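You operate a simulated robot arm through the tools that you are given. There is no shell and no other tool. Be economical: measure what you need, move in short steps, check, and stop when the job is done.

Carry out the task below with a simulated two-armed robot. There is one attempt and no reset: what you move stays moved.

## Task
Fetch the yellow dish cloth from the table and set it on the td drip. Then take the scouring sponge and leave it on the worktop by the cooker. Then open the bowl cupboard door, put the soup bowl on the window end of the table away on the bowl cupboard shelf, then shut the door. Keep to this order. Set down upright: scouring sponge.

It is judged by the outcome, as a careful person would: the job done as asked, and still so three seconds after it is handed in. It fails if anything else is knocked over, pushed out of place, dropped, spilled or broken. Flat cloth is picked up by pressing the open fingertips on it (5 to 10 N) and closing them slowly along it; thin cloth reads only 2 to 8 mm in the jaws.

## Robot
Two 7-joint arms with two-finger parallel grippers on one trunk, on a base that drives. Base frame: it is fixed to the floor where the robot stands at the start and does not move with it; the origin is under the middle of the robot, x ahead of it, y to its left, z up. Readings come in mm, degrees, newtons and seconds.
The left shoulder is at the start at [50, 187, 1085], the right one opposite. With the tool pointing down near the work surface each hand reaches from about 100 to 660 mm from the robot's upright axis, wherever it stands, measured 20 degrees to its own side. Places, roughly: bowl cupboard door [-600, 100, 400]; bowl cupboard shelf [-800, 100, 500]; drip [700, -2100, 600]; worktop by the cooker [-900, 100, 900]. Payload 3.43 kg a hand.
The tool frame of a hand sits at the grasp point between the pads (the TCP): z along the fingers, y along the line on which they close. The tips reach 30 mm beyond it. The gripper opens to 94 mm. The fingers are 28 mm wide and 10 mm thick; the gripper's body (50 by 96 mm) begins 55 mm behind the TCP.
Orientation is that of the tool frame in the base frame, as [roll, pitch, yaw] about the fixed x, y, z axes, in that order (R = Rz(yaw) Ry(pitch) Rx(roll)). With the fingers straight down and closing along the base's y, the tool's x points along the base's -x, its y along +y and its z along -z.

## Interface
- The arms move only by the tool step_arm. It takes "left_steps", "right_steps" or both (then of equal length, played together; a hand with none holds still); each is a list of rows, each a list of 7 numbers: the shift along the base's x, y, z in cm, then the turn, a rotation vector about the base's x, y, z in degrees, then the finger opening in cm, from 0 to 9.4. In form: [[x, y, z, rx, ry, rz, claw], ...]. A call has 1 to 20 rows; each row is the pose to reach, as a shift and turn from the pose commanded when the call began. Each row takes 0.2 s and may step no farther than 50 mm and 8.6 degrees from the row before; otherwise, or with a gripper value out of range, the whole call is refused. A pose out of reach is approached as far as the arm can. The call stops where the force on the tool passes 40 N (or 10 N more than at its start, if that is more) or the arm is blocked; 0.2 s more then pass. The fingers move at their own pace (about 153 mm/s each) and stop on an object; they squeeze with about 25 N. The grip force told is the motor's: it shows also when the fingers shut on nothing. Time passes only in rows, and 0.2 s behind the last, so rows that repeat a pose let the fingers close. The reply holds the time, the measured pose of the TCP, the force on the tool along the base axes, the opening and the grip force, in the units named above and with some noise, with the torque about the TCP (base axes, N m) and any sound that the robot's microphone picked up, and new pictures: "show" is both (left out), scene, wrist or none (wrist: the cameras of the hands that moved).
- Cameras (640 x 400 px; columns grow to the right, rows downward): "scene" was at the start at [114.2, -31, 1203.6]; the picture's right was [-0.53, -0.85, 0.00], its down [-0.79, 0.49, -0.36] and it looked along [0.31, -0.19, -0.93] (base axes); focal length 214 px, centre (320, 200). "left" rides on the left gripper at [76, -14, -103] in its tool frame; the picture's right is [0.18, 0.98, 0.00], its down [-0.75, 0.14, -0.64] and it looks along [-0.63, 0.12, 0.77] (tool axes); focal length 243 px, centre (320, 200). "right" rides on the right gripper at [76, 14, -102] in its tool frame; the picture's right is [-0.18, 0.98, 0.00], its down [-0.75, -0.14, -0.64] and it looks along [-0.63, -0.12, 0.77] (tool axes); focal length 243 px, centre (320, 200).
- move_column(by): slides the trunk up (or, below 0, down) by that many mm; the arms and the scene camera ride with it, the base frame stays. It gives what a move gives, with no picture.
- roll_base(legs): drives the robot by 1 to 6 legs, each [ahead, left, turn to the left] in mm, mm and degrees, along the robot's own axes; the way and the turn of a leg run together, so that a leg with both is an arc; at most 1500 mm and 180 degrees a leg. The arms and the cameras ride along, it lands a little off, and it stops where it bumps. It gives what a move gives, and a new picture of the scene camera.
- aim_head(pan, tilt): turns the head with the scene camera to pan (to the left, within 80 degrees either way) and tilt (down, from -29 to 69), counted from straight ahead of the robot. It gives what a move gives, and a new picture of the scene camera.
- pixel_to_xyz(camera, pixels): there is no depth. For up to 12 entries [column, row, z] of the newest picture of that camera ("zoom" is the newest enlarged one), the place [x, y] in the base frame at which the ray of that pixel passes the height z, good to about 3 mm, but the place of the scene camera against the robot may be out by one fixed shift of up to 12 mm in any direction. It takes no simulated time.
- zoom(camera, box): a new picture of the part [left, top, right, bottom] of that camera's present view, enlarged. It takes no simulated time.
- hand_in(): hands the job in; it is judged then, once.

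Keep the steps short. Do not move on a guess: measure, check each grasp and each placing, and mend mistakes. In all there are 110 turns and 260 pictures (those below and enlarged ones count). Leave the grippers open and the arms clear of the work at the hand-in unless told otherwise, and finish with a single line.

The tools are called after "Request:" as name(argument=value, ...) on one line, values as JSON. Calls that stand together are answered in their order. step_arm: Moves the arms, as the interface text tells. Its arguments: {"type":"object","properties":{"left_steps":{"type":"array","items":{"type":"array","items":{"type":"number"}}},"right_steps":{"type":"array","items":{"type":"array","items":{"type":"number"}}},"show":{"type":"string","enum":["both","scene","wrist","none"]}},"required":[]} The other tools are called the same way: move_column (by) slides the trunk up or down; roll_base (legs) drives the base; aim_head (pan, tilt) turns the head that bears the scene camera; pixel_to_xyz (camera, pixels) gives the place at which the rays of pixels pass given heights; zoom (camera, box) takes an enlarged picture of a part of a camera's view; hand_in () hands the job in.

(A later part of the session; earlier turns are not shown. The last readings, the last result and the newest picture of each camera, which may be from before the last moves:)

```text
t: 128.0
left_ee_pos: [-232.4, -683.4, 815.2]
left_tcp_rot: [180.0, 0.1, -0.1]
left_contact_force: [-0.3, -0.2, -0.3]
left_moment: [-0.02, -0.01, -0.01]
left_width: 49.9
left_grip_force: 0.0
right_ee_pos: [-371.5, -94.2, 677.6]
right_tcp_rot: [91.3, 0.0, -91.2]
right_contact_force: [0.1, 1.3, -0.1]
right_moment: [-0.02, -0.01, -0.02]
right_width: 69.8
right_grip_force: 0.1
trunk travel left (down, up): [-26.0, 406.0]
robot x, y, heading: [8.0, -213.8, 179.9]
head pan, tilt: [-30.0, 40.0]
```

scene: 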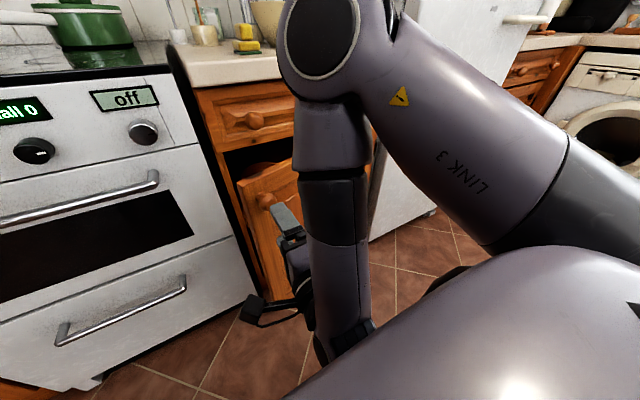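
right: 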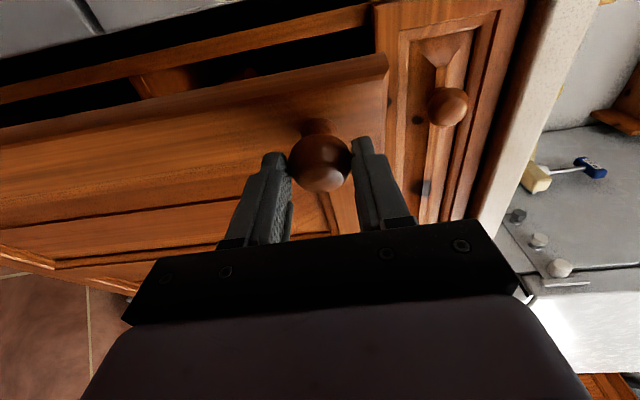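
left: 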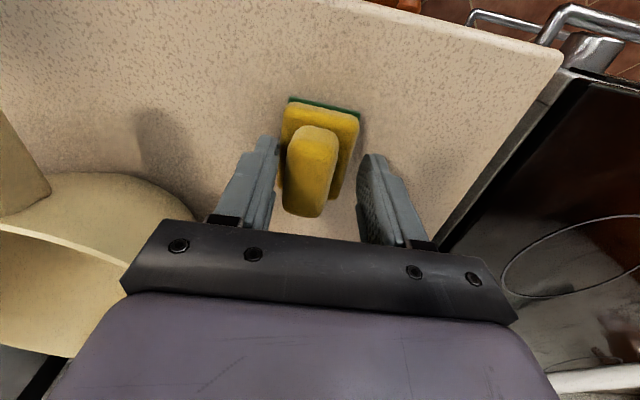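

The door stays ajar. I'll raise the trunk again and turn the right hand downward, to hook the door's top edge from above.

Request:
move_column(by=220)

Request:
step_arm(right_steps=[[0.5, 0, 0, 0, -8, 0, 6], [1, 0, 0, 0, -16, 0, 6], [1.5, 0, 0, 0, -24, 0, 6], [2, 0, 0, 0, -32, 0, 6], [2, 0, 0, 0, -40, 0, 6], [2, 0, 0, 0, -48, 0, 6], [2, 0, 0, 0, -56, 0, 6], [2, 0, 0, 0, -64, 0, 6], [2, 0, 0, 0, -72, 0, 6], [2, 0, 0, 0, -80, 0, 6], [2, 0, 0, 0, -88, 0, 6], [2, 0, 0, 0, -91.2, 0, 6], [2, 0, 0, 0, -91.2, 0, 6]])

Request:
zoom(camera="scene", box=[160, 60, 440, 340])

```text
t: 130.4
left_ee_pos: [-230.8, -682.9, 1035.8]
left_tcp_rot: [180.0, 0.2, -0.1]
left_contact_force: [-0.5, 1.1, -0.6]
left_moment: [0.03, -0.01, 0.03]
left_width: 50.0
left_grip_force: 0.0
right_ee_pos: [-371.5, -94.4, 896.4]
right_tcp_rot: [91.2, 0.1, -91.4]
right_contact_force: [-0.8, -0.3, -0.3]
right_moment: [-0.02, 0.0, 0.0]
right_width: 70.2
right_grip_force: 0.1
trunk travel left (down, up): [-246.0, 186.0]
robot x, y, heading: [11.7, -214.6, 179.7]
head pan, tilt: [-30.0, 40.0]
```

```text
t: 133.2
left_ee_pos: [-231.1, -683.6, 1034.7]
left_tcp_rot: [-180.0, 0.0, -0.2]
left_contact_force: [-0.3, 0.2, 1.0]
left_moment: [0.01, 0.0, 0.01]
left_width: 50.2
left_grip_force: 0.0
right_ee_pos: [-352.0, -94.0, 897.7]
right_tcp_rot: [-177.5, 1.2, -89.8]
right_contact_force: [-0.7, -1.0, 0.3]
right_moment: [0.0, -0.01, 0.03]
right_width: 60.2
right_grip_force: 0.0
right hand out of reach, approached as far as the arm can: row 2, 3, 4
trunk travel left (down, up): [-246.0, 186.0]
robot x, y, heading: [10.1, -210.1, 179.9]
head pan, tilt: [-30.0, 40.0]
```

scene: 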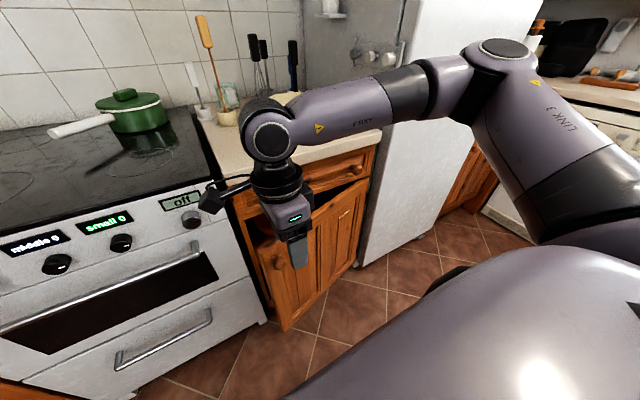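
right: 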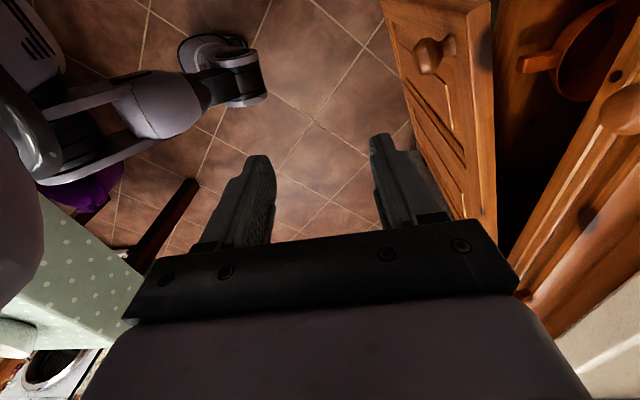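

```text
1.43 times, centred on (300, 200) of scene
```

zoom: 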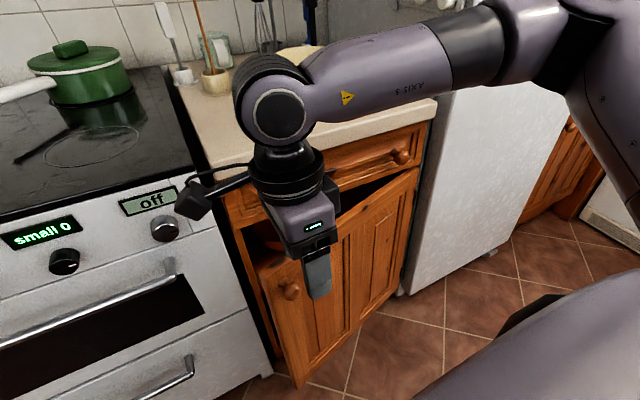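

The wrist view shows the ajar door's top edge from (490,3) to (495,240). I'll measure it.

Request:
pixel_to_xyz(camera="right", pixels=[[470, 5, 715], [492, 3, 715], [480, 100, 715], [496, 100, 715], [497, 230, 715], [433, 50, 675], [640, 70, 715], [520, 280, 715]])

Request:
pixel_to_xyz(camera="scene", pixels=[[260, 246, 715], [369, 180, 715], [271, 262, 675], [268, 240, 715]])

Request:
zoom(camera="right", box=[360, 0, 640, 250])

```text
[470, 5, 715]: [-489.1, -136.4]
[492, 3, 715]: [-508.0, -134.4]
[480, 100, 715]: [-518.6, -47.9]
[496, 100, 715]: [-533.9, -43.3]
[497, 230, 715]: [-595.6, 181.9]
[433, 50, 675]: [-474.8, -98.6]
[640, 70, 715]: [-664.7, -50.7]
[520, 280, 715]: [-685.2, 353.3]
```

```text
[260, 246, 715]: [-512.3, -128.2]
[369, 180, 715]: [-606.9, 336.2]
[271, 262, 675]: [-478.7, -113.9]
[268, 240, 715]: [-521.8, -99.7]
```

```text
1.60 times, centred on (500, 125) of right
```

zoom: 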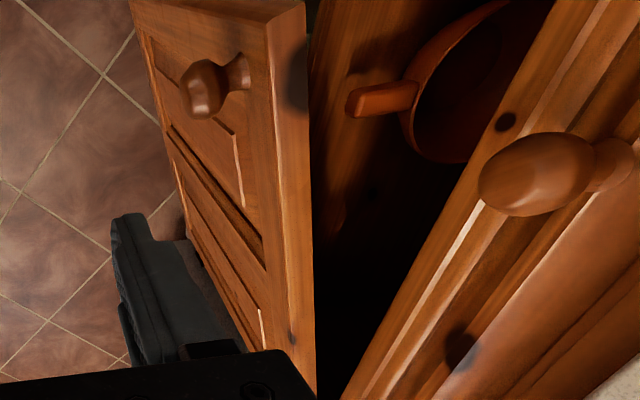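

The door is open about 16°, with its free end at (−500,−135) and its top at z≈715. I'll bring the hand (opened 7 cm) over the free end, one finger to go inside.

Request:
step_arm(right_steps=[[-3, -1, -1, 0, -2.5, 0, 7], [-6, -2, -2, 0, -2.5, 0, 7], [-9, -3, -3, 0, -2.5, 0, 7], [-12, -3.1, -5, 0, -2.5, 0, 7], [-13.8, -3.1, -8, 0, -2.5, 0, 7], [-13.8, -3.1, -10, 0, -2.5, 0, 7], [-13.8, -3.1, -10, 0, -2.5, 0, 7]])

Request:
zoom(camera="right", box=[160, 0, 480, 250])

Request:
zoom(camera="scene", box=[160, 120, 380, 330])

```text
t: 134.8
left_ee_pos: [-231.7, -683.0, 1036.4]
left_tcp_rot: [-179.9, 0.0, -0.1]
left_contact_force: [0.1, -0.5, 0.6]
left_moment: [0.0, 0.03, 0.01]
left_width: 50.0
left_grip_force: 0.0
right_ee_pos: [-489.4, -125.6, 796.2]
right_tcp_rot: [-175.2, 1.3, -89.8]
right_contact_force: [0.2, -0.1, -0.9]
right_moment: [0.01, -0.02, -0.03]
right_width: 70.1
right_grip_force: 0.0
trunk travel left (down, up): [-246.0, 186.0]
robot x, y, heading: [9.0, -208.7, 179.9]
head pan, tilt: [-30.0, 40.0]
```

scene: 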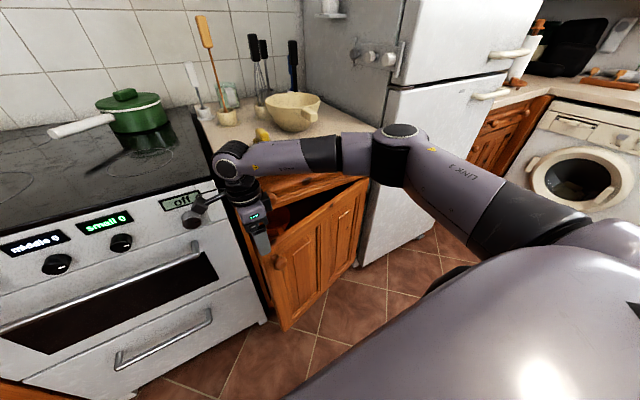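
right: 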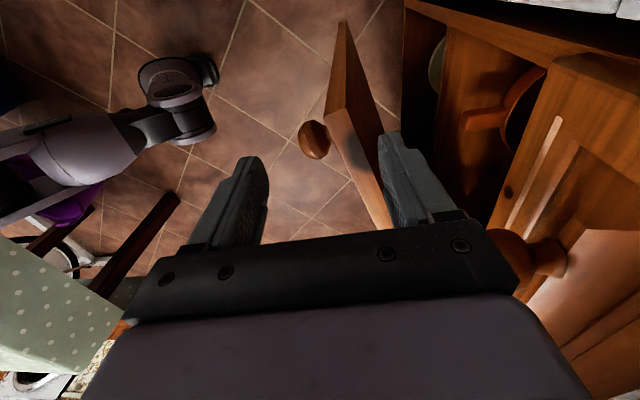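

```text
1.60 times, centred on (320, 125) of right
```

zoom: 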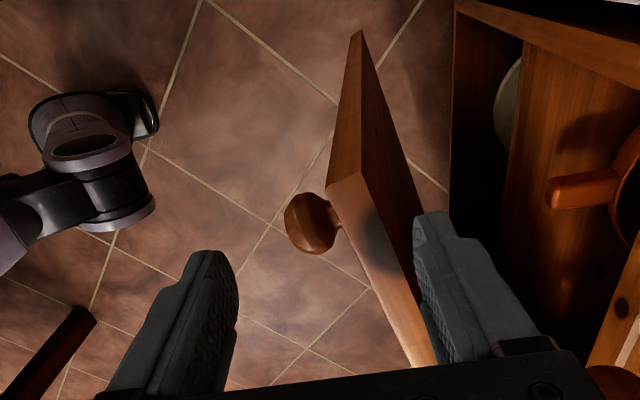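

```text
1.90 times, centred on (270, 225) of scene
```

zoom: 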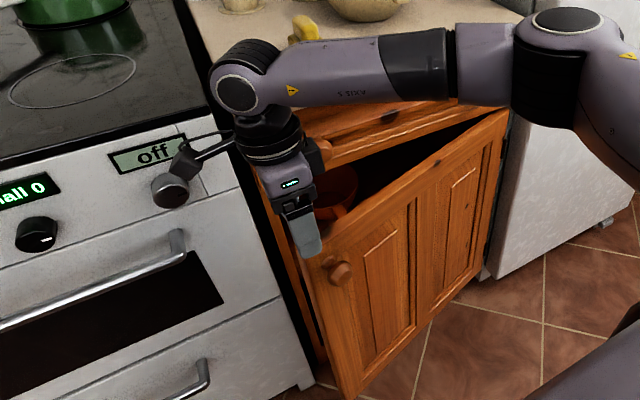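

One finger is on each side of the free end. I'll level the tool and lower to TCP z≈730, shifting 5 mm away from the drawer knob.

Request:
step_arm(right_steps=[[0.4, 0, -1.5, 0, 2.4, 0, 7], [0.6, 0, -3, 0, 4.8, 0, 7], [0.6, 0, -4.5, 0, 4.8, 0, 7], [0.6, 0, -6, 0, 4.8, 0, 7], [0.6, 0, -6.6, 0, 4.8, 0, 7], [0.6, 0, -6.6, 0, 4.8, 0, 7]])

Request:
zoom(camera="scene", box=[160, 120, 380, 330])

```text
t: 136.2
left_ee_pos: [-230.5, -682.3, 1034.3]
left_tcp_rot: [-179.9, 0.0, -0.2]
left_contact_force: [0.2, -0.9, -0.3]
left_moment: [-0.02, 0.01, 0.01]
left_width: 50.1
left_grip_force: 0.0
right_ee_pos: [-483.6, -125.8, 730.2]
right_tcp_rot: [-179.9, 1.3, -89.9]
right_contact_force: [0.8, 0.2, 0.9]
right_moment: [0.03, 0.0, 0.0]
right_width: 70.1
right_grip_force: 0.0
trunk travel left (down, up): [-246.0, 186.0]
robot x, y, heading: [13.3, -214.6, 179.8]
head pan, tilt: [-30.0, 40.0]
```

scene: 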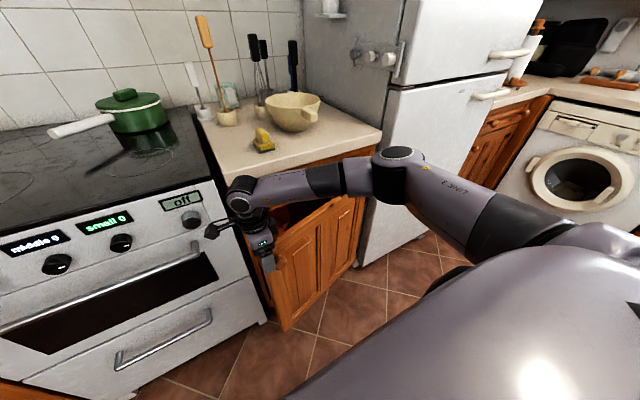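
right: 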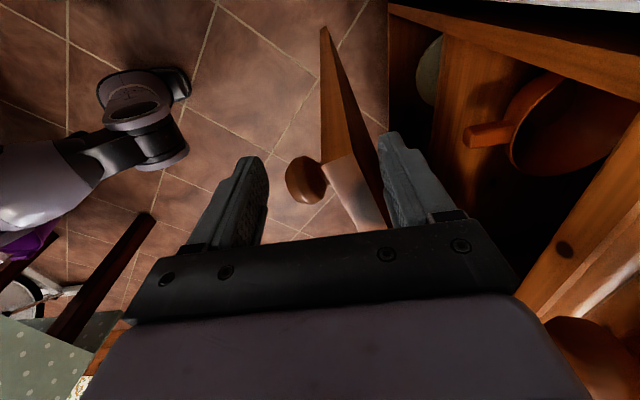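

```text
1.90 times, centred on (270, 225) of scene
```

zoom: 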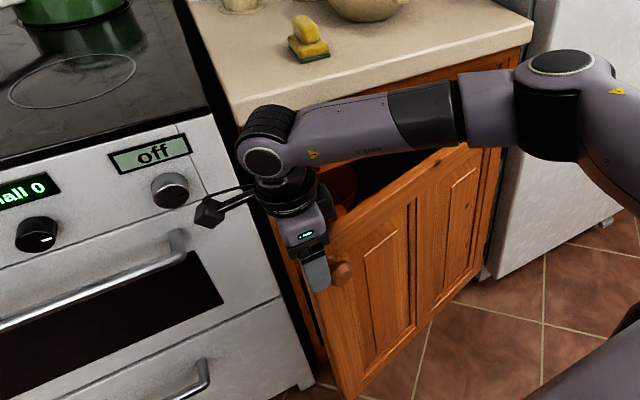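

One finger is hooked inside and the sponge stands undisturbed. I'll drag along the arc to about 36°, turning with the door.

Request:
step_arm(right_steps=[[2.2, 0.7, 0, 0, 0, 2.8, 7], [4.3, 1.5, 0, 0, 0, 5.6, 7], [6.4, 2.4, 0, 0, 0, 8.4, 7], [8.4, 3.4, 0, 0, 0, 11.2, 7], [10.4, 4.5, 0, 0, 0, 14, 7], [12.3, 5.7, 0, 0, 0, 16.8, 7], [14.2, 7, 0, 0, 0, 19.6, 7], [14.2, 7, 0, 0, 0, 19.6, 7]])

```text
t: 138.0
left_ee_pos: [-230.8, -683.1, 1035.2]
left_tcp_rot: [-180.0, 0.1, -0.1]
left_contact_force: [0.1, -0.9, 0.0]
left_moment: [-0.01, 0.01, 0.01]
left_width: 50.0
left_grip_force: 0.1
right_ee_pos: [-342.7, -55.8, 732.1]
right_tcp_rot: [-179.9, 1.3, -70.3]
right_contact_force: [-0.2, -0.4, -0.2]
right_moment: [-0.04, -0.01, -0.03]
right_width: 69.9
right_grip_force: 0.0
trunk travel left (down, up): [-246.0, 186.0]
robot x, y, heading: [11.2, -213.3, 179.9]
head pan, tilt: [-30.0, 40.0]
```

scene: 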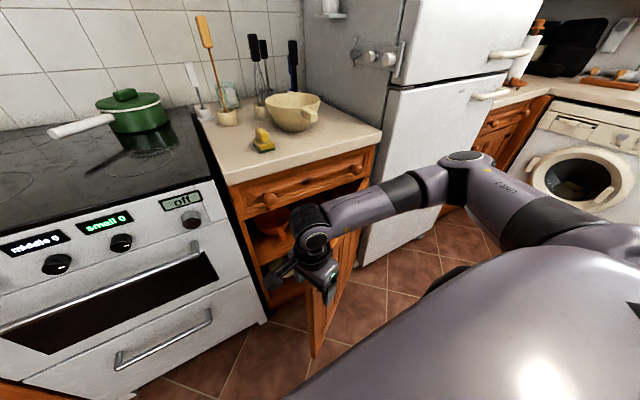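
right: 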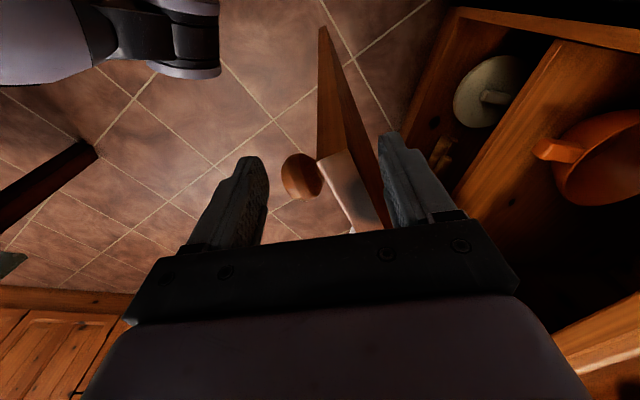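

The door follows well. I'll unhook upward, shift the base 150 mm left to clear the door's sweep, and hook again.

Request:
step_arm(right_steps=[[0, 0, 2, 0, 0, 0, 7], [0, 0, 4.5, 0, 0, 0, 7], [0, 0, 7, 0, 0, 0, 7], [0, 0, 7, 0, 0, 0, 7]], show="none")

Request:
roll_base(legs=[[0, 150, 0]])

Request:
step_arm(right_steps=[[0, 4, 0, 0, 0, 0, 7], [0, 8, 0, 0, 0, 0, 7], [0, 12, 0, 0, 0, 0, 7], [0, 15, 0, 0, 0, 0, 7], [0, 15, 0, 0, 0, 0, 7]])

```text
t: 139.0
left_ee_pos: [-230.8, -683.1, 1034.8]
left_tcp_rot: [-179.9, 0.2, -0.1]
left_contact_force: [-0.2, 0.4, 0.2]
left_moment: [-0.02, 0.02, -0.03]
left_width: 49.9
left_grip_force: 0.0
right_ee_pos: [-341.5, -56.4, 800.4]
right_tcp_rot: [-179.9, 1.3, -70.4]
right_contact_force: [-0.4, 0.9, -0.3]
right_moment: [-0.01, -0.03, 0.03]
right_width: 70.1
right_grip_force: 0.0
trunk travel left (down, up): [-246.0, 186.0]
robot x, y, heading: [13.2, -211.4, 179.9]
head pan, tilt: [-30.0, 40.0]
```

```text
t: 140.3
left_ee_pos: [-233.2, -827.3, 1035.2]
left_tcp_rot: [-179.9, 0.1, -0.2]
left_contact_force: [-0.5, 1.0, 0.4]
left_moment: [0.01, 0.01, -0.01]
left_width: 50.0
left_grip_force: 0.0
right_ee_pos: [-342.5, -199.9, 800.4]
right_tcp_rot: [-179.9, 1.3, -70.5]
right_contact_force: [-0.3, 0.3, 0.4]
right_moment: [0.01, 0.02, 0.02]
right_width: 70.2
right_grip_force: 0.0
trunk travel left (down, up): [-246.0, 186.0]
robot x, y, heading: [10.4, -355.3, 179.6]
head pan, tilt: [-30.0, 40.0]
```

scene: 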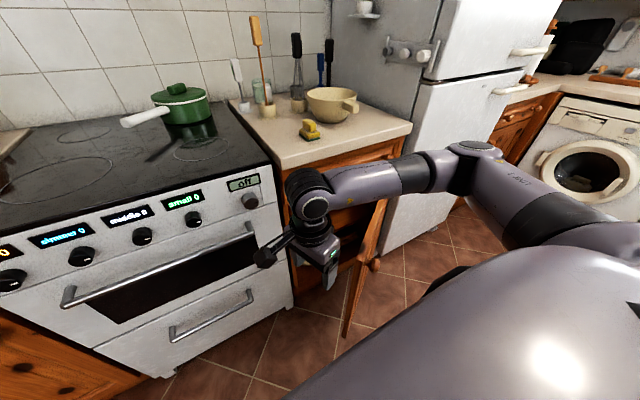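

```text
t: 141.5
left_ee_pos: [-232.0, -826.9, 1035.4]
left_tcp_rot: [180.0, 0.1, -0.3]
left_contact_force: [0.5, 0.1, 0.3]
left_moment: [-0.01, 0.0, 0.0]
left_width: 50.1
left_grip_force: 0.0
right_ee_pos: [-340.9, -48.7, 803.3]
right_tcp_rot: [-179.9, 1.3, -70.4]
right_contact_force: [0.9, 0.0, -0.7]
right_moment: [-0.03, 0.0, -0.01]
right_width: 70.2
right_grip_force: 0.1
trunk travel left (down, up): [-246.0, 186.0]
robot x, y, heading: [10.3, -354.4, 179.8]
head pan, tilt: [-30.0, 40.0]
```

scene: 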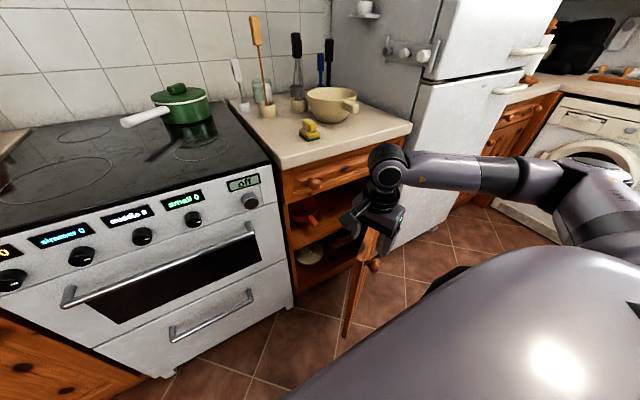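
right: 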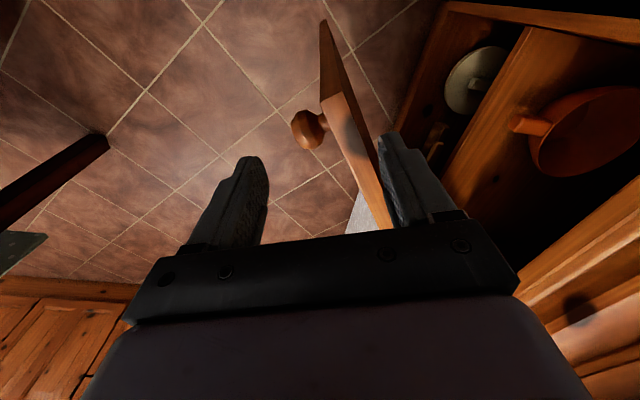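

Straddling again. I'll lower to hook and continue the arc to about 72°.

Request:
step_arm(right_steps=[[0, -0.7, -3, 0, 0, 0, 7], [0, -0.7, -6, 0, 0, 0, 7], [0, -0.7, -7, 0, 0, 0, 7], [1.9, 0.8, -7, 0, 0, 3, 7], [3.8, 2.4, -7, 0, 0, 6, 7], [5.6, 4, -7, 0, 0, 9, 7], [7.2, 5.8, -7, 0, 0, 12, 7], [8.8, 7.7, -7, 0, 0, 15, 7], [10.3, 9.6, -7, 0, 0, 18, 7], [11.7, 11.6, -7, 0, 0, 21, 7], [12.9, 13.7, -7, 0, 0, 24, 7], [14.1, 15.8, -7, 0, 0, 27, 7], [15.2, 18, -7, 0, 0, 30, 7], [16.1, 20.3, -7, 0, 0, 33, 7], [16.9, 22.6, -7, 0, 0, 36, 7], [16.9, 22.6, -7, 0, 0, 36, 7]])

```text
t: 144.9
left_ee_pos: [-231.7, -827.9, 1036.3]
left_tcp_rot: [-179.9, 0.1, -0.2]
left_contact_force: [-0.3, 0.7, 0.2]
left_moment: [0.01, 0.02, -0.03]
left_width: 50.2
left_grip_force: 0.0
right_ee_pos: [-173.1, 174.2, 731.8]
right_tcp_rot: [-179.9, 1.3, -34.4]
right_contact_force: [-0.4, -0.3, -0.9]
right_moment: [0.01, 0.01, 0.02]
right_width: 69.9
right_grip_force: 0.1
trunk travel left (down, up): [-246.0, 186.0]
robot x, y, heading: [9.1, -359.9, 179.9]
head pan, tilt: [-30.0, 40.0]
```

scene: 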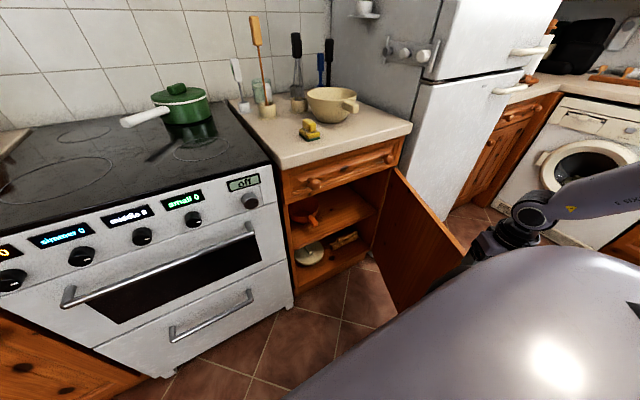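
right: 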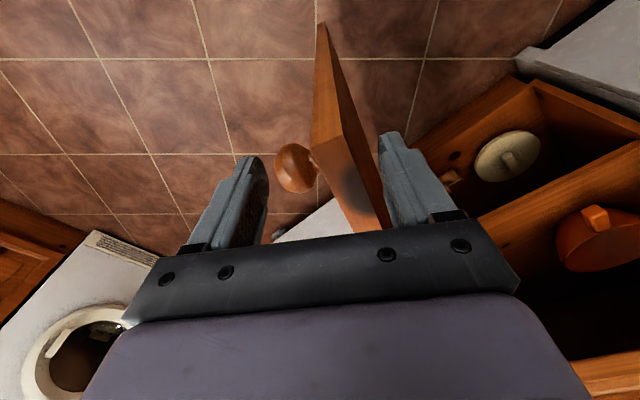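

Open to about 72°. I'll continue to ~88°.

Request:
step_arm(right_steps=[[0.7, 2.3, 0, 0, 0, 3, 7], [1.3, 4.7, 0, 0, 0, 6, 7], [1.7, 7.1, 0, 0, 0, 9, 7], [2, 9.5, 0, 0, 0, 12, 7], [2.2, 11.9, 0, 0, 0, 15, 7], [2.3, 13.3, 0, 0, 0, 17, 7], [2.3, 13.3, 0, 0, 0, 17, 7]])

```text
t: 146.1
left_ee_pos: [-232.9, -828.6, 1035.3]
left_tcp_rot: [180.0, 0.1, -0.4]
left_contact_force: [1.4, -0.3, 0.3]
left_moment: [-0.03, 0.01, -0.02]
left_width: 50.1
left_grip_force: 0.0
right_ee_pos: [-152.8, 254.9, 718.8]
right_tcp_rot: [-178.7, 0.9, -22.7]
right_contact_force: [4.5, 0.5, 15.8]
right_moment: [0.73, -0.19, -0.18]
right_width: 71.1
right_grip_force: 0.7
right hand out of reach, approached as far as the arm can: row 4, 5
trunk travel left (down, up): [-246.0, 186.0]
robot x, y, heading: [8.8, -360.7, 179.4]
head pan, tilt: [-30.0, 40.0]
stopped in row 5 (right hand): the force on the tool passed its limit (the readings are from after the stop); the commanded pose is now the measured one
```

scene: 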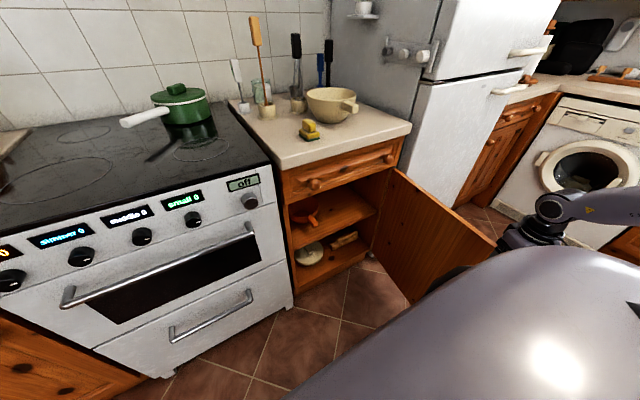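
right: 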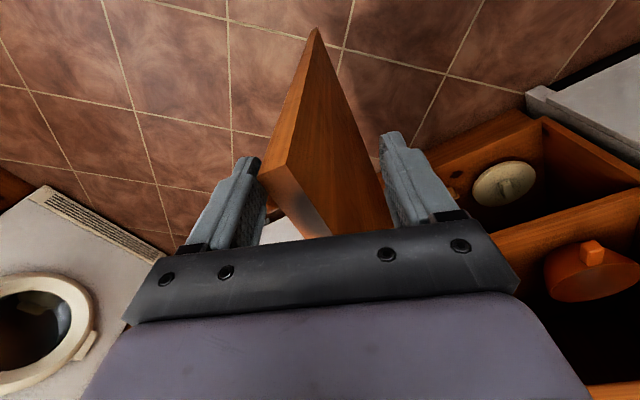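

The arm is at its reach limit with the door at about 82°. I'll lift off, move the base 130 mm right, re-hook and finish opening.

Request:
step_arm(right_steps=[[0, -0.3, 3, 0, 0, 0, 7], [0, -0.3, 6, 0, 0, 0, 7], [0, -2, 9, 0, 0, 0, 7], [0, -6, 9, 0, 0, 0, 7], [0, -10, 9, 0, 0, 0, 7], [0, -13, 9, 0, 0, 0, 7]], show="none")

Request:
roll_base(legs=[[0, -130, 0]])

Request:
step_arm(right_steps=[[0, 0, 0, 0, 0, 0, 7]], show="wrist")

```text
t: 147.5
left_ee_pos: [-233.4, -826.4, 1035.5]
left_tcp_rot: [179.9, 0.1, -0.3]
left_contact_force: [0.3, -0.1, 0.1]
left_moment: [0.01, 0.02, 0.01]
left_width: 50.3
left_grip_force: 0.1
right_ee_pos: [-153.6, 122.3, 809.8]
right_tcp_rot: [-178.9, 0.8, -22.4]
right_contact_force: [0.2, 0.4, -0.3]
right_moment: [-0.01, -0.01, 0.0]
right_width: 69.8
right_grip_force: 0.0
trunk travel left (down, up): [-246.0, 186.0]
robot x, y, heading: [8.3, -356.0, 179.4]
head pan, tilt: [-30.0, 40.0]
```

```text
t: 148.7
left_ee_pos: [-232.2, -696.7, 1036.4]
left_tcp_rot: [-180.0, 0.0, -0.6]
left_contact_force: [-0.4, -0.3, 0.1]
left_moment: [-0.01, 0.02, 0.01]
left_width: 50.0
left_grip_force: 0.0
right_ee_pos: [-151.6, 253.2, 809.1]
right_tcp_rot: [-178.9, 0.6, -22.6]
right_contact_force: [-0.1, 0.0, -0.2]
right_moment: [0.04, -0.01, -0.01]
right_width: 70.2
right_grip_force: 0.0
trunk travel left (down, up): [-246.0, 186.0]
robot x, y, heading: [6.6, -228.2, 179.6]
head pan, tilt: [-30.0, 40.0]
```

scene: 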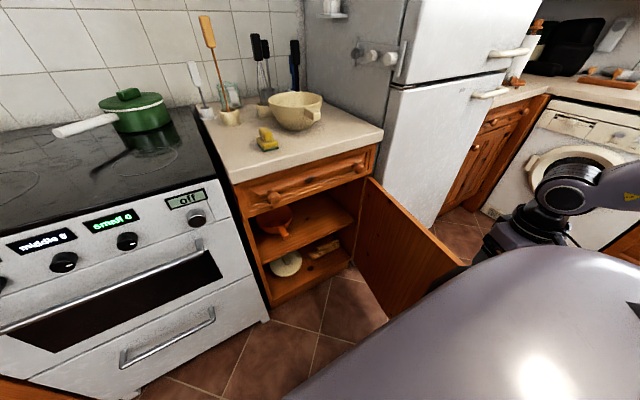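

```text
t: 149.1
left_ee_pos: [-233.5, -696.9, 1035.5]
left_tcp_rot: [179.9, 0.0, -0.5]
left_contact_force: [0.0, -0.4, -0.3]
left_moment: [0.02, 0.01, 0.0]
left_width: 49.8
left_grip_force: 0.0
right_ee_pos: [-150.9, 252.6, 810.1]
right_tcp_rot: [-179.0, 0.7, -22.6]
right_contact_force: [-0.4, 0.0, 0.4]
right_moment: [-0.01, 0.0, -0.02]
right_width: 70.1
right_grip_force: 0.1
trunk travel left (down, up): [-246.0, 186.0]
robot x, y, heading: [11.3, -225.7, 179.5]
head pan, tilt: [-30.0, 40.0]
```

right: 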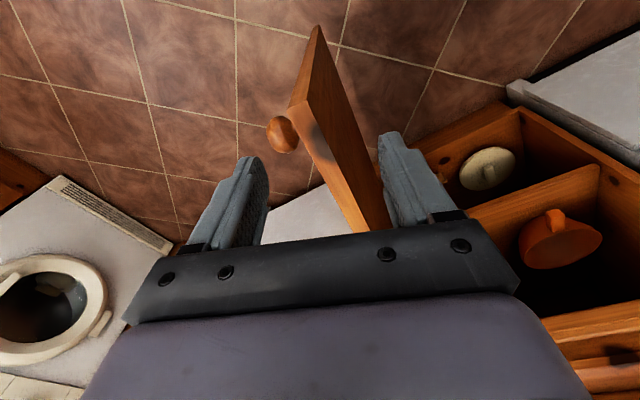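

Still straddling the free end. I'll lower and push toward +y by 7 cm.

Request:
step_arm(right_steps=[[0, 0, -3, 0, 0, 0, 7], [0, 0, -6, 0, 0, 0, 7], [0, 0, -7.6, 0, 0, 0, 7], [0.3, 2, -7.6, 0, 0, 2, 7], [0.5, 4, -7.6, 0, 0, 4, 7], [0.6, 6, -7.6, 0, 0, 6, 7], [0.6, 8, -7.6, 0, 0, 8, 7], [0.6, 9.5, -7.6, 0, 0, 10, 7], [0.6, 9.5, -7.6, 0, 0, 10, 7]])

```text
t: 151.1
left_ee_pos: [-232.9, -696.6, 1035.4]
left_tcp_rot: [-179.9, 0.1, -0.5]
left_contact_force: [0.3, -0.5, 0.3]
left_moment: [0.01, 0.02, -0.05]
left_width: 50.2
left_grip_force: 0.0
right_ee_pos: [-149.4, 338.1, 725.4]
right_tcp_rot: [-178.9, 0.7, -12.6]
right_contact_force: [-0.1, 0.4, 1.0]
right_moment: [0.03, 0.01, -0.02]
right_width: 69.9
right_grip_force: 0.1
right hand out of reach, approached as far as the arm can: row 8, 9
trunk travel left (down, up): [-246.0, 186.0]
robot x, y, heading: [11.1, -229.4, 179.2]
head pan, tilt: [-30.0, 40.0]
```

scene: 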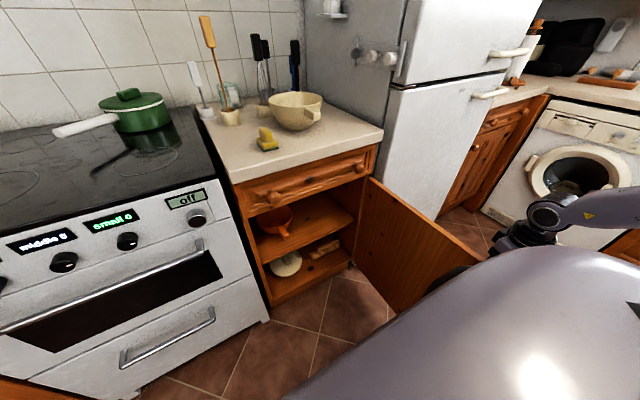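
right: 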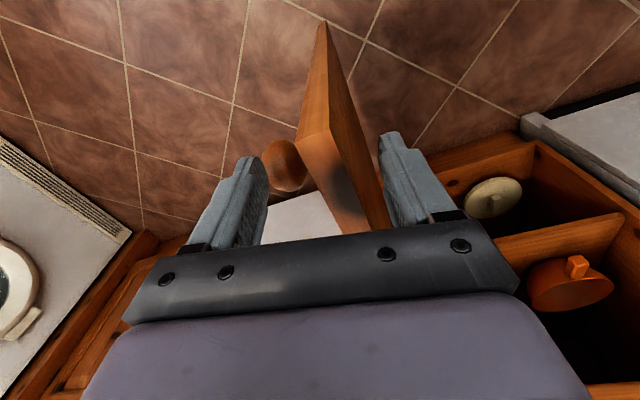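

The door is at about 90°. I'll lift off, draw the hand in, and look at the shelf space.

Request:
step_arm(right_steps=[[0, 0, 3, 0, 0, 0, 7], [0, 0, 6, 0, 0, 0, 7], [0, 0, 10, 0, 0, 0, 7], [-1, -4, 14, 0, 0, -6, 7], [-2, -8, 17, 0, 0, -12, 7], [-3, -12, 20, 0, 0, -18, 7], [-4, -16, 23, 0, 0, -26, 7], [-5, -20, 25, 0, 0, -34, 7], [-7, -24, 27, 0, 0, -42, 7], [-9, -28, 28, 0, 0, -50, 7], [-11, -32, 28, 0, 0, -58, 7], [-13, -36, 28, 0, 0, -66, 7], [-13, -39, 28, 0, 0, -74, 7]], show="none")

Request:
aim_head(pan=-28, tilt=42)

Request:
zoom(camera="scene", box=[220, 130, 460, 310])

```text
refused: row 4 steps farther than a row can; nothing moved
```

```text
t: 151.8
left_ee_pos: [-234.5, -696.4, 1035.2]
left_tcp_rot: [180.0, 0.1, -0.5]
left_contact_force: [-0.7, -0.4, 0.3]
left_moment: [-0.02, 0.0, 0.0]
left_width: 49.8
left_grip_force: 0.1
right_ee_pos: [-150.9, 337.2, 725.8]
right_tcp_rot: [-179.0, 0.7, -12.7]
right_contact_force: [-0.8, 0.6, 0.3]
right_moment: [0.0, -0.03, 0.0]
right_width: 70.0
right_grip_force: 0.2
trunk travel left (down, up): [-246.0, 186.0]
robot x, y, heading: [9.6, -227.5, 179.7]
head pan, tilt: [-28.0, 42.0]
```

scene: 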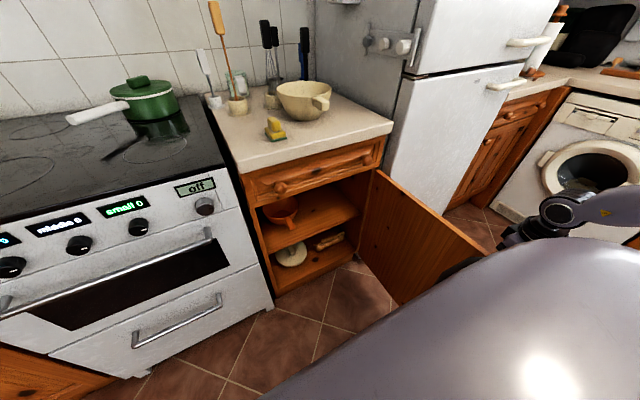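

```text
2.22 times, centred on (340, 220) of scene
```

zoom: 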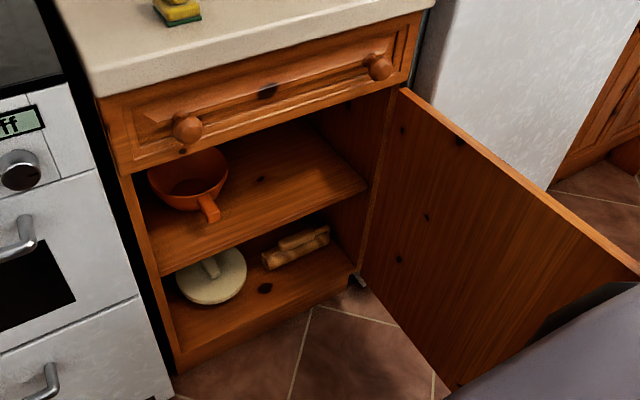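

The shelf's right half is free; the orange pan stands on the left. I'll measure the shelf and retract the hand in smaller rows.

Request:
pixel_to_xyz(camera="scene", pixels=[[268, 251.5, 500], [361.6, 214, 500], [268, 251.5, 470], [361.6, 214, 470], [326, 213, 490], [252, 207, 720], [378, 168, 720], [290, 227, 500], [299, 210, 540], [347, 196, 490], [483, 253, 715]])

Request:
step_arm(right_steps=[[0, 0, 3, 0, 0, 0, 7], [0, 0, 6, 0, 0, 0, 7], [0, 0, 10, 0, 0, 0, 7], [-1, -2, 14, 0, 0, -6, 7], [-2, -5, 17, 0, 0, -12, 7], [-3, -8, 20, 0, 0, -18, 7], [-4, -12, 22, 0, 0, -26, 7], [-5, -16, 24, 0, 0, -34, 7], [-7, -20, 25, 0, 0, -42, 7], [-9, -24, 26, 0, 0, -50, 7], [-11, -28, 26, 0, 0, -58, 7], [-13, -32, 26, 0, 0, -66, 7], [-13, -36, 26, 0, 0, -74, 7], [-13, -40, 26, 0, 0, -77, 7]], show="scene")

```text
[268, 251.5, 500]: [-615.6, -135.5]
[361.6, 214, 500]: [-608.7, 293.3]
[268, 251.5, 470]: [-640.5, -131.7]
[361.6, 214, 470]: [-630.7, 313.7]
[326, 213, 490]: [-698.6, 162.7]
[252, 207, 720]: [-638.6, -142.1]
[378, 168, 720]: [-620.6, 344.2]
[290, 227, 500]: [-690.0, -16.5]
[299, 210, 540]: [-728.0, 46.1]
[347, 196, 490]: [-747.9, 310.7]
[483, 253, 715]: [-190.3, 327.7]
```

```text
t: 154.8
left_ee_pos: [-234.0, -695.9, 1035.2]
left_tcp_rot: [180.0, 0.1, -0.5]
left_contact_force: [0.2, -0.4, 0.3]
left_moment: [-0.02, -0.02, 0.01]
left_width: 50.2
left_grip_force: 0.1
right_ee_pos: [-281.2, -63.2, 986.3]
right_tcp_rot: [-178.8, 0.6, -89.7]
right_contact_force: [-0.1, -0.1, -0.2]
right_moment: [-0.02, -0.03, 0.01]
right_width: 69.6
right_grip_force: 0.1
right hand out of reach, approached as far as the arm can: row 1, 2, 3
trunk travel left (down, up): [-246.0, 186.0]
robot x, y, heading: [12.2, -229.2, 179.4]
head pan, tilt: [-28.0, 42.0]
```

scene: 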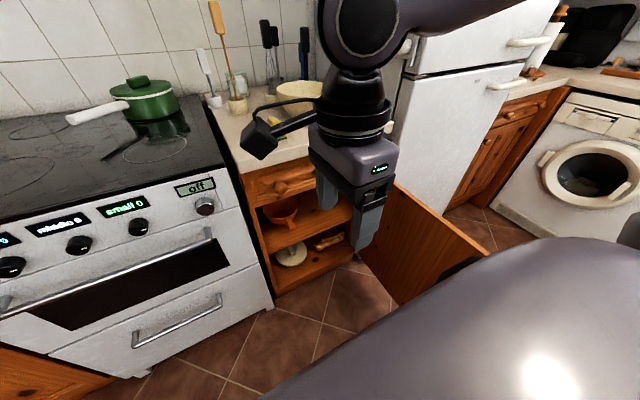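

The shelf front is at x≈−612, z≈500, with the free part y 60–300; I plan to set the bowl at (−720,190). The open door's end at (−150,320) limits where I can stand, so I'll go to (35,−20) and turn to heading 60° to reach the bowl with the right hand.

Request:
roll_base(legs=[[-23, -200, 0], [0, 0, -120]])

Request:
aim_head(pan=-25, tilt=45)

```text
t: 161.3
left_ee_pos: [-259.0, 414.1, 1035.8]
left_tcp_rot: [-180.0, 0.1, -119.1]
left_contact_force: [0.4, 0.5, -0.1]
left_moment: [-0.01, 0.0, 0.01]
left_width: 49.9
left_grip_force: 0.1
right_ee_pos: [320.6, 152.8, 985.3]
right_tcp_rot: [-178.9, 0.7, 151.7]
right_contact_force: [-0.4, 0.0, -0.7]
right_moment: [-0.03, -0.05, 0.01]
right_width: 70.0
right_grip_force: 0.0
trunk travel left (down, up): [-246.0, 186.0]
robot x, y, heading: [39.3, -27.0, 60.7]
head pan, tilt: [-28.0, 42.0]
```

scene: 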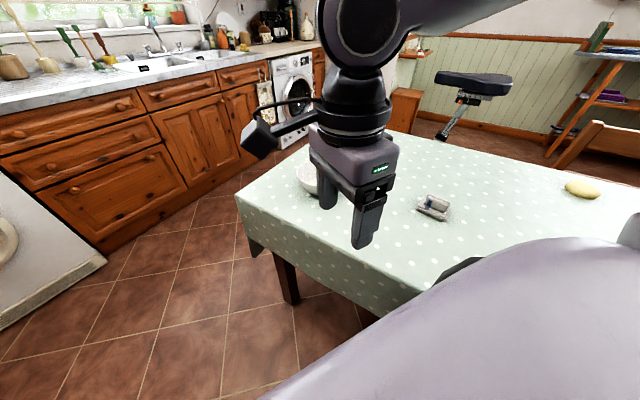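

```text
t: 161.9
left_ee_pos: [-259.3, 413.2, 1036.3]
left_tcp_rot: [-180.0, 0.1, -119.0]
left_contact_force: [0.5, 0.3, -0.4]
left_moment: [0.0, -0.01, -0.02]
left_width: 50.0
left_grip_force: 0.1
right_ee_pos: [318.4, 152.8, 986.4]
right_tcp_rot: [-178.9, 0.7, 151.8]
right_contact_force: [0.4, 0.0, -0.4]
right_moment: [-0.03, -0.01, -0.01]
right_width: 70.2
right_grip_force: 0.1
trunk travel left (down, up): [-246.0, 186.0]
robot x, y, heading: [36.9, -24.1, 60.7]
head pan, tilt: [-25.0, 45.0]
```

scene: 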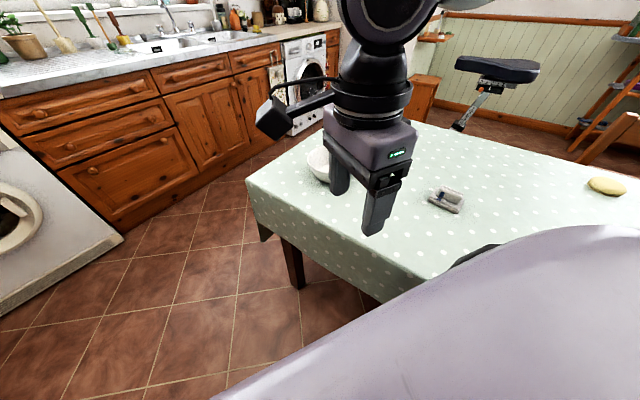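

I'll tilt the hand 40° forward and move it nearer to see the bowl's rim.

Request:
step_arm(right_steps=[[1.5, 1, 0, 7.05, -3.77, 0, 7], [3, 2, 0, 14.1, -7.5, 0, 7], [4.5, 3, 0, 21.1, -11.3, 0, 7], [6, 4, -1, 28.2, -15, 0, 7], [8, 5, -2, 35.2, -18.8, 0, 7], [10, 6, -3, 35.2, -18.8, 0, 7], [10, 6, -3, 35.2, -18.8, 0, 7]])

Request:
zoom(camera="right", box=[180, 0, 500, 220])

```text
t: 163.5
left_ee_pos: [-259.6, 413.8, 1035.9]
left_tcp_rot: [180.0, 0.1, -119.1]
left_contact_force: [0.3, 0.5, -0.2]
left_moment: [0.02, -0.02, 0.0]
left_width: 50.0
left_grip_force: 0.1
right_ee_pos: [419.4, 215.6, 956.5]
right_tcp_rot: [141.2, 0.5, 151.4]
right_contact_force: [0.1, 0.2, -0.5]
right_moment: [0.01, -0.04, 0.0]
right_width: 69.7
right_grip_force: 0.1
trunk travel left (down, up): [-246.0, 186.0]
robot x, y, heading: [34.3, -28.2, 61.1]
head pan, tilt: [-25.0, 45.0]
```

scene: 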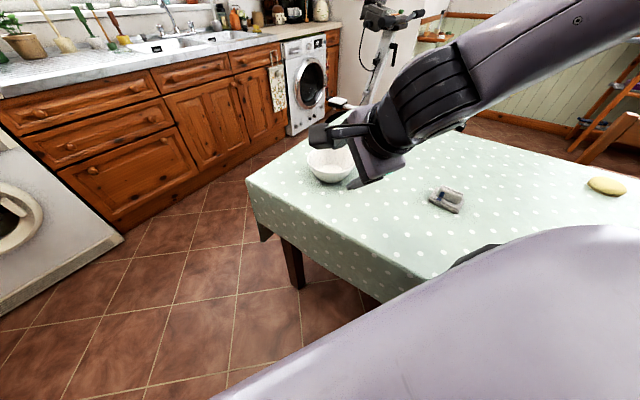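
right: 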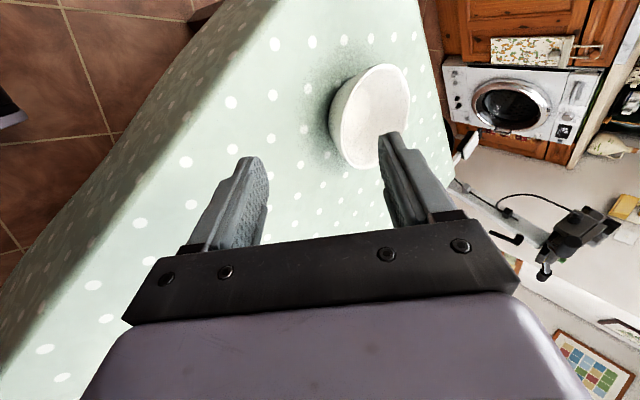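

```text
1.82 times, centred on (340, 110) of right
```

zoom: 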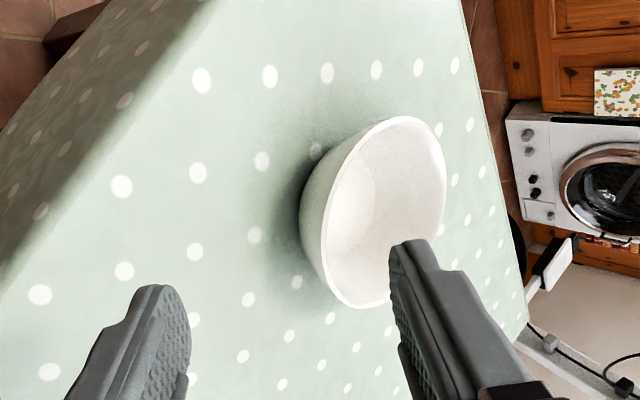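

Request:
zoom(camera="scene", box=[280, 120, 400, 210])

Request:
pixel_to_xyz(camera="right", pixels=[[330, 118, 830], [397, 102, 830], [378, 65, 830], [352, 170, 830], [330, 118, 815], [397, 102, 815], [378, 65, 815], [352, 170, 815], [330, 118, 840], [397, 102, 840], [378, 65, 840], [352, 170, 840]])

```text
4.44 times, centred on (340, 165) of scene
```

zoom: 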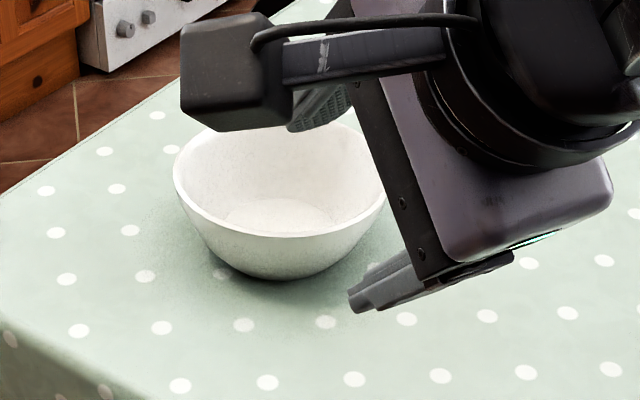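

```text
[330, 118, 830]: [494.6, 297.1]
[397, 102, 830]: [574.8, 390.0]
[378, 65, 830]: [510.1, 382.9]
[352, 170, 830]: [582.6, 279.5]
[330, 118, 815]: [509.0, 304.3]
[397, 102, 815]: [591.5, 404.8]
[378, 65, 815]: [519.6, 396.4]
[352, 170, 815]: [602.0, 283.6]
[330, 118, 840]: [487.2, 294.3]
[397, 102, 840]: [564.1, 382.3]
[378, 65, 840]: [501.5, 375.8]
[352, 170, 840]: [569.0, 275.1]
```

Request:
pixel_to_xyz(camera="scene", pixels=[[306.9, 159.4, 800], [354.9, 163.9, 800], [331, 173.3, 800], [306.9, 159.4, 820], [354.9, 163.9, 820], [331, 173.3, 820], [330, 183.2, 762]])

Request:
pixel_to_xyz(camera="right", pixels=[[330, 118, 800], [397, 102, 800], [378, 65, 800], [352, 170, 800], [330, 118, 820], [397, 102, 820]])

```text
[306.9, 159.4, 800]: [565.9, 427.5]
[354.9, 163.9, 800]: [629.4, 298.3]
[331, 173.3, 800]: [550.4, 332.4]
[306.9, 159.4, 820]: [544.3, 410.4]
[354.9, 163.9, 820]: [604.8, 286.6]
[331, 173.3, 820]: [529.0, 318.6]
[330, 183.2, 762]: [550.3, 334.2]
```

```text
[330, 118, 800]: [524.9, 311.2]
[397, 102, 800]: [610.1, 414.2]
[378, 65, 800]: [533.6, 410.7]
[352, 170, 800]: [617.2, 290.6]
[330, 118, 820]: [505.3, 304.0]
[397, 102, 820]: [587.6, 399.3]
```

I misconverted the pixels; I'll recompute the rim points properly.

Request:
pixel_to_xyz(camera="right", pixels=[[341, 118, 800], [408, 102, 800], [389.5, 64.5, 800], [363, 169.3, 800], [341, 118, 820], [408, 102, 820], [389.5, 64.5, 820], [363, 169.3, 820], [341, 118, 830], [408, 102, 830], [389.5, 64.5, 830], [363, 169.3, 830]])

```text
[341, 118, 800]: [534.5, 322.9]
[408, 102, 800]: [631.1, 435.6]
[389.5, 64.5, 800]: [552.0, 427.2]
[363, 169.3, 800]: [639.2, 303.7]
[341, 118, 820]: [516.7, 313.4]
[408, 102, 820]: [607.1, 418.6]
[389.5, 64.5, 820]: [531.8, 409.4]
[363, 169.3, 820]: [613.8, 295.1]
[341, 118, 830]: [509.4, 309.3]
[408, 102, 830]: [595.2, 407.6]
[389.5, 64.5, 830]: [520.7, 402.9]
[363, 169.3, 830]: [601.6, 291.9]
```

The bowl's centre is about (568,358) with rim z≈820 and R≈69. The near-rim grip point along the approach is about (535,297). I'll go to the pre-grasp point 60 mm back along the tool axis.

Request:
step_arm(right_steps=[[3, 1.2, -2, 0, 0, 0, 7], [6, 2.4, -4, 0, 0, 0, 7], [9.3, 3.8, -6, 0, 0, 0, 7], [9.3, 3.8, -7.5, 0, 0, 0, 7], [9.3, 3.8, -7.5, 0, 0, 0, 7]])

Request:
zoom(camera="right", box=[180, 20, 500, 240])

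Request:
zoom(camera="scene", box=[280, 110, 400, 210])

```text
t: 164.7
left_ee_pos: [-259.9, 414.4, 1036.5]
left_tcp_rot: [-180.0, 0.1, -119.1]
left_contact_force: [-0.4, -1.2, 0.3]
left_moment: [-0.02, -0.01, 0.0]
left_width: 49.9
left_grip_force: 0.0
right_ee_pos: [511.9, 251.3, 878.0]
right_tcp_rot: [141.0, 0.5, 151.4]
right_contact_force: [-0.1, 0.0, 0.5]
right_moment: [-0.01, 0.02, 0.05]
right_width: 70.1
right_grip_force: 0.0
trunk travel left (down, up): [-246.0, 186.0]
robot x, y, heading: [33.6, -25.6, 60.9]
head pan, tilt: [-25.0, 45.0]
```

scene: 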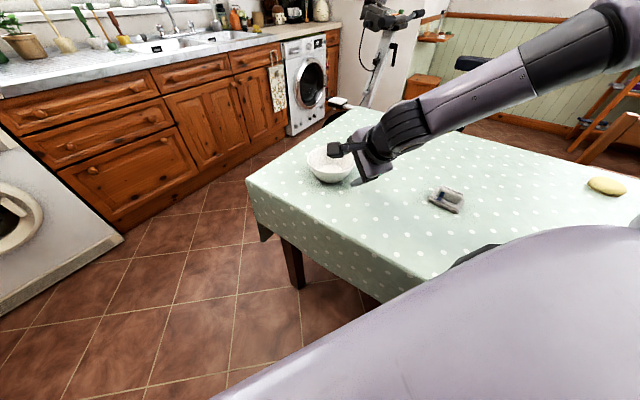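
right: 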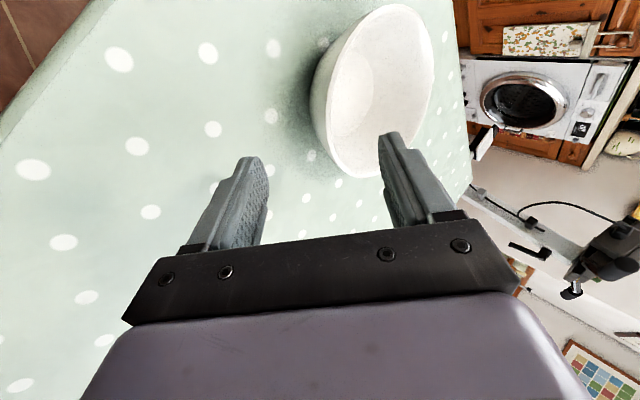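

```text
1.82 times, centred on (340, 130) of right
```

zoom: 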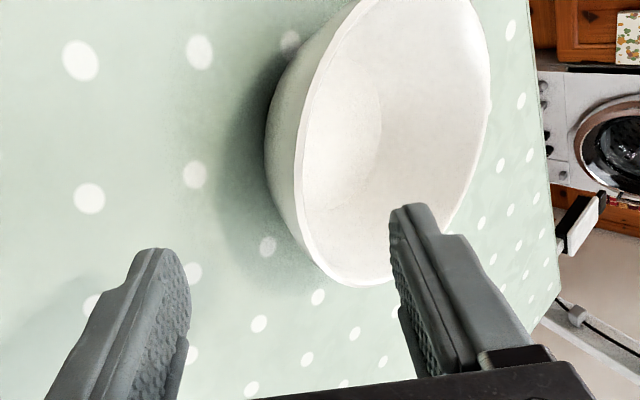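

```text
4.00 times, centred on (340, 160) of scene
```

zoom: 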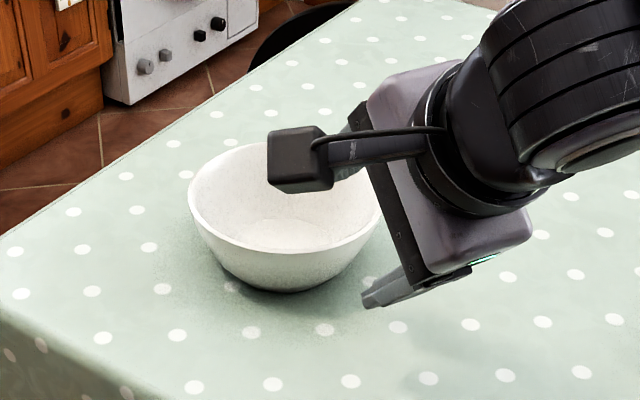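

Request:
pixel_to_xyz(camera="right", pixels=[[327.4, 110.8, 800], [433.4, 75, 800], [395, 4, 800], [363, 178.4, 800], [327.4, 110.8, 820], [433.4, 75, 820], [395, 4, 820], [363, 178.4, 820], [327.4, 110.8, 835], [433.4, 75, 835], [395, 4, 835], [363, 178.4, 835]])

```text
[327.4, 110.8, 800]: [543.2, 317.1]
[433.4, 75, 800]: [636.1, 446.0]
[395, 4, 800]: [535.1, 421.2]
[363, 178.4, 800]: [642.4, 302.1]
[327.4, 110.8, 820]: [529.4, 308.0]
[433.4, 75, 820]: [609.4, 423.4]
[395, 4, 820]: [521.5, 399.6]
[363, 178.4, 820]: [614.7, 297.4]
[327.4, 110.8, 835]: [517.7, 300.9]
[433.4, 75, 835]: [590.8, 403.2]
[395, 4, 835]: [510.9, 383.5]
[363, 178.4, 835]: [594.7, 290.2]
```

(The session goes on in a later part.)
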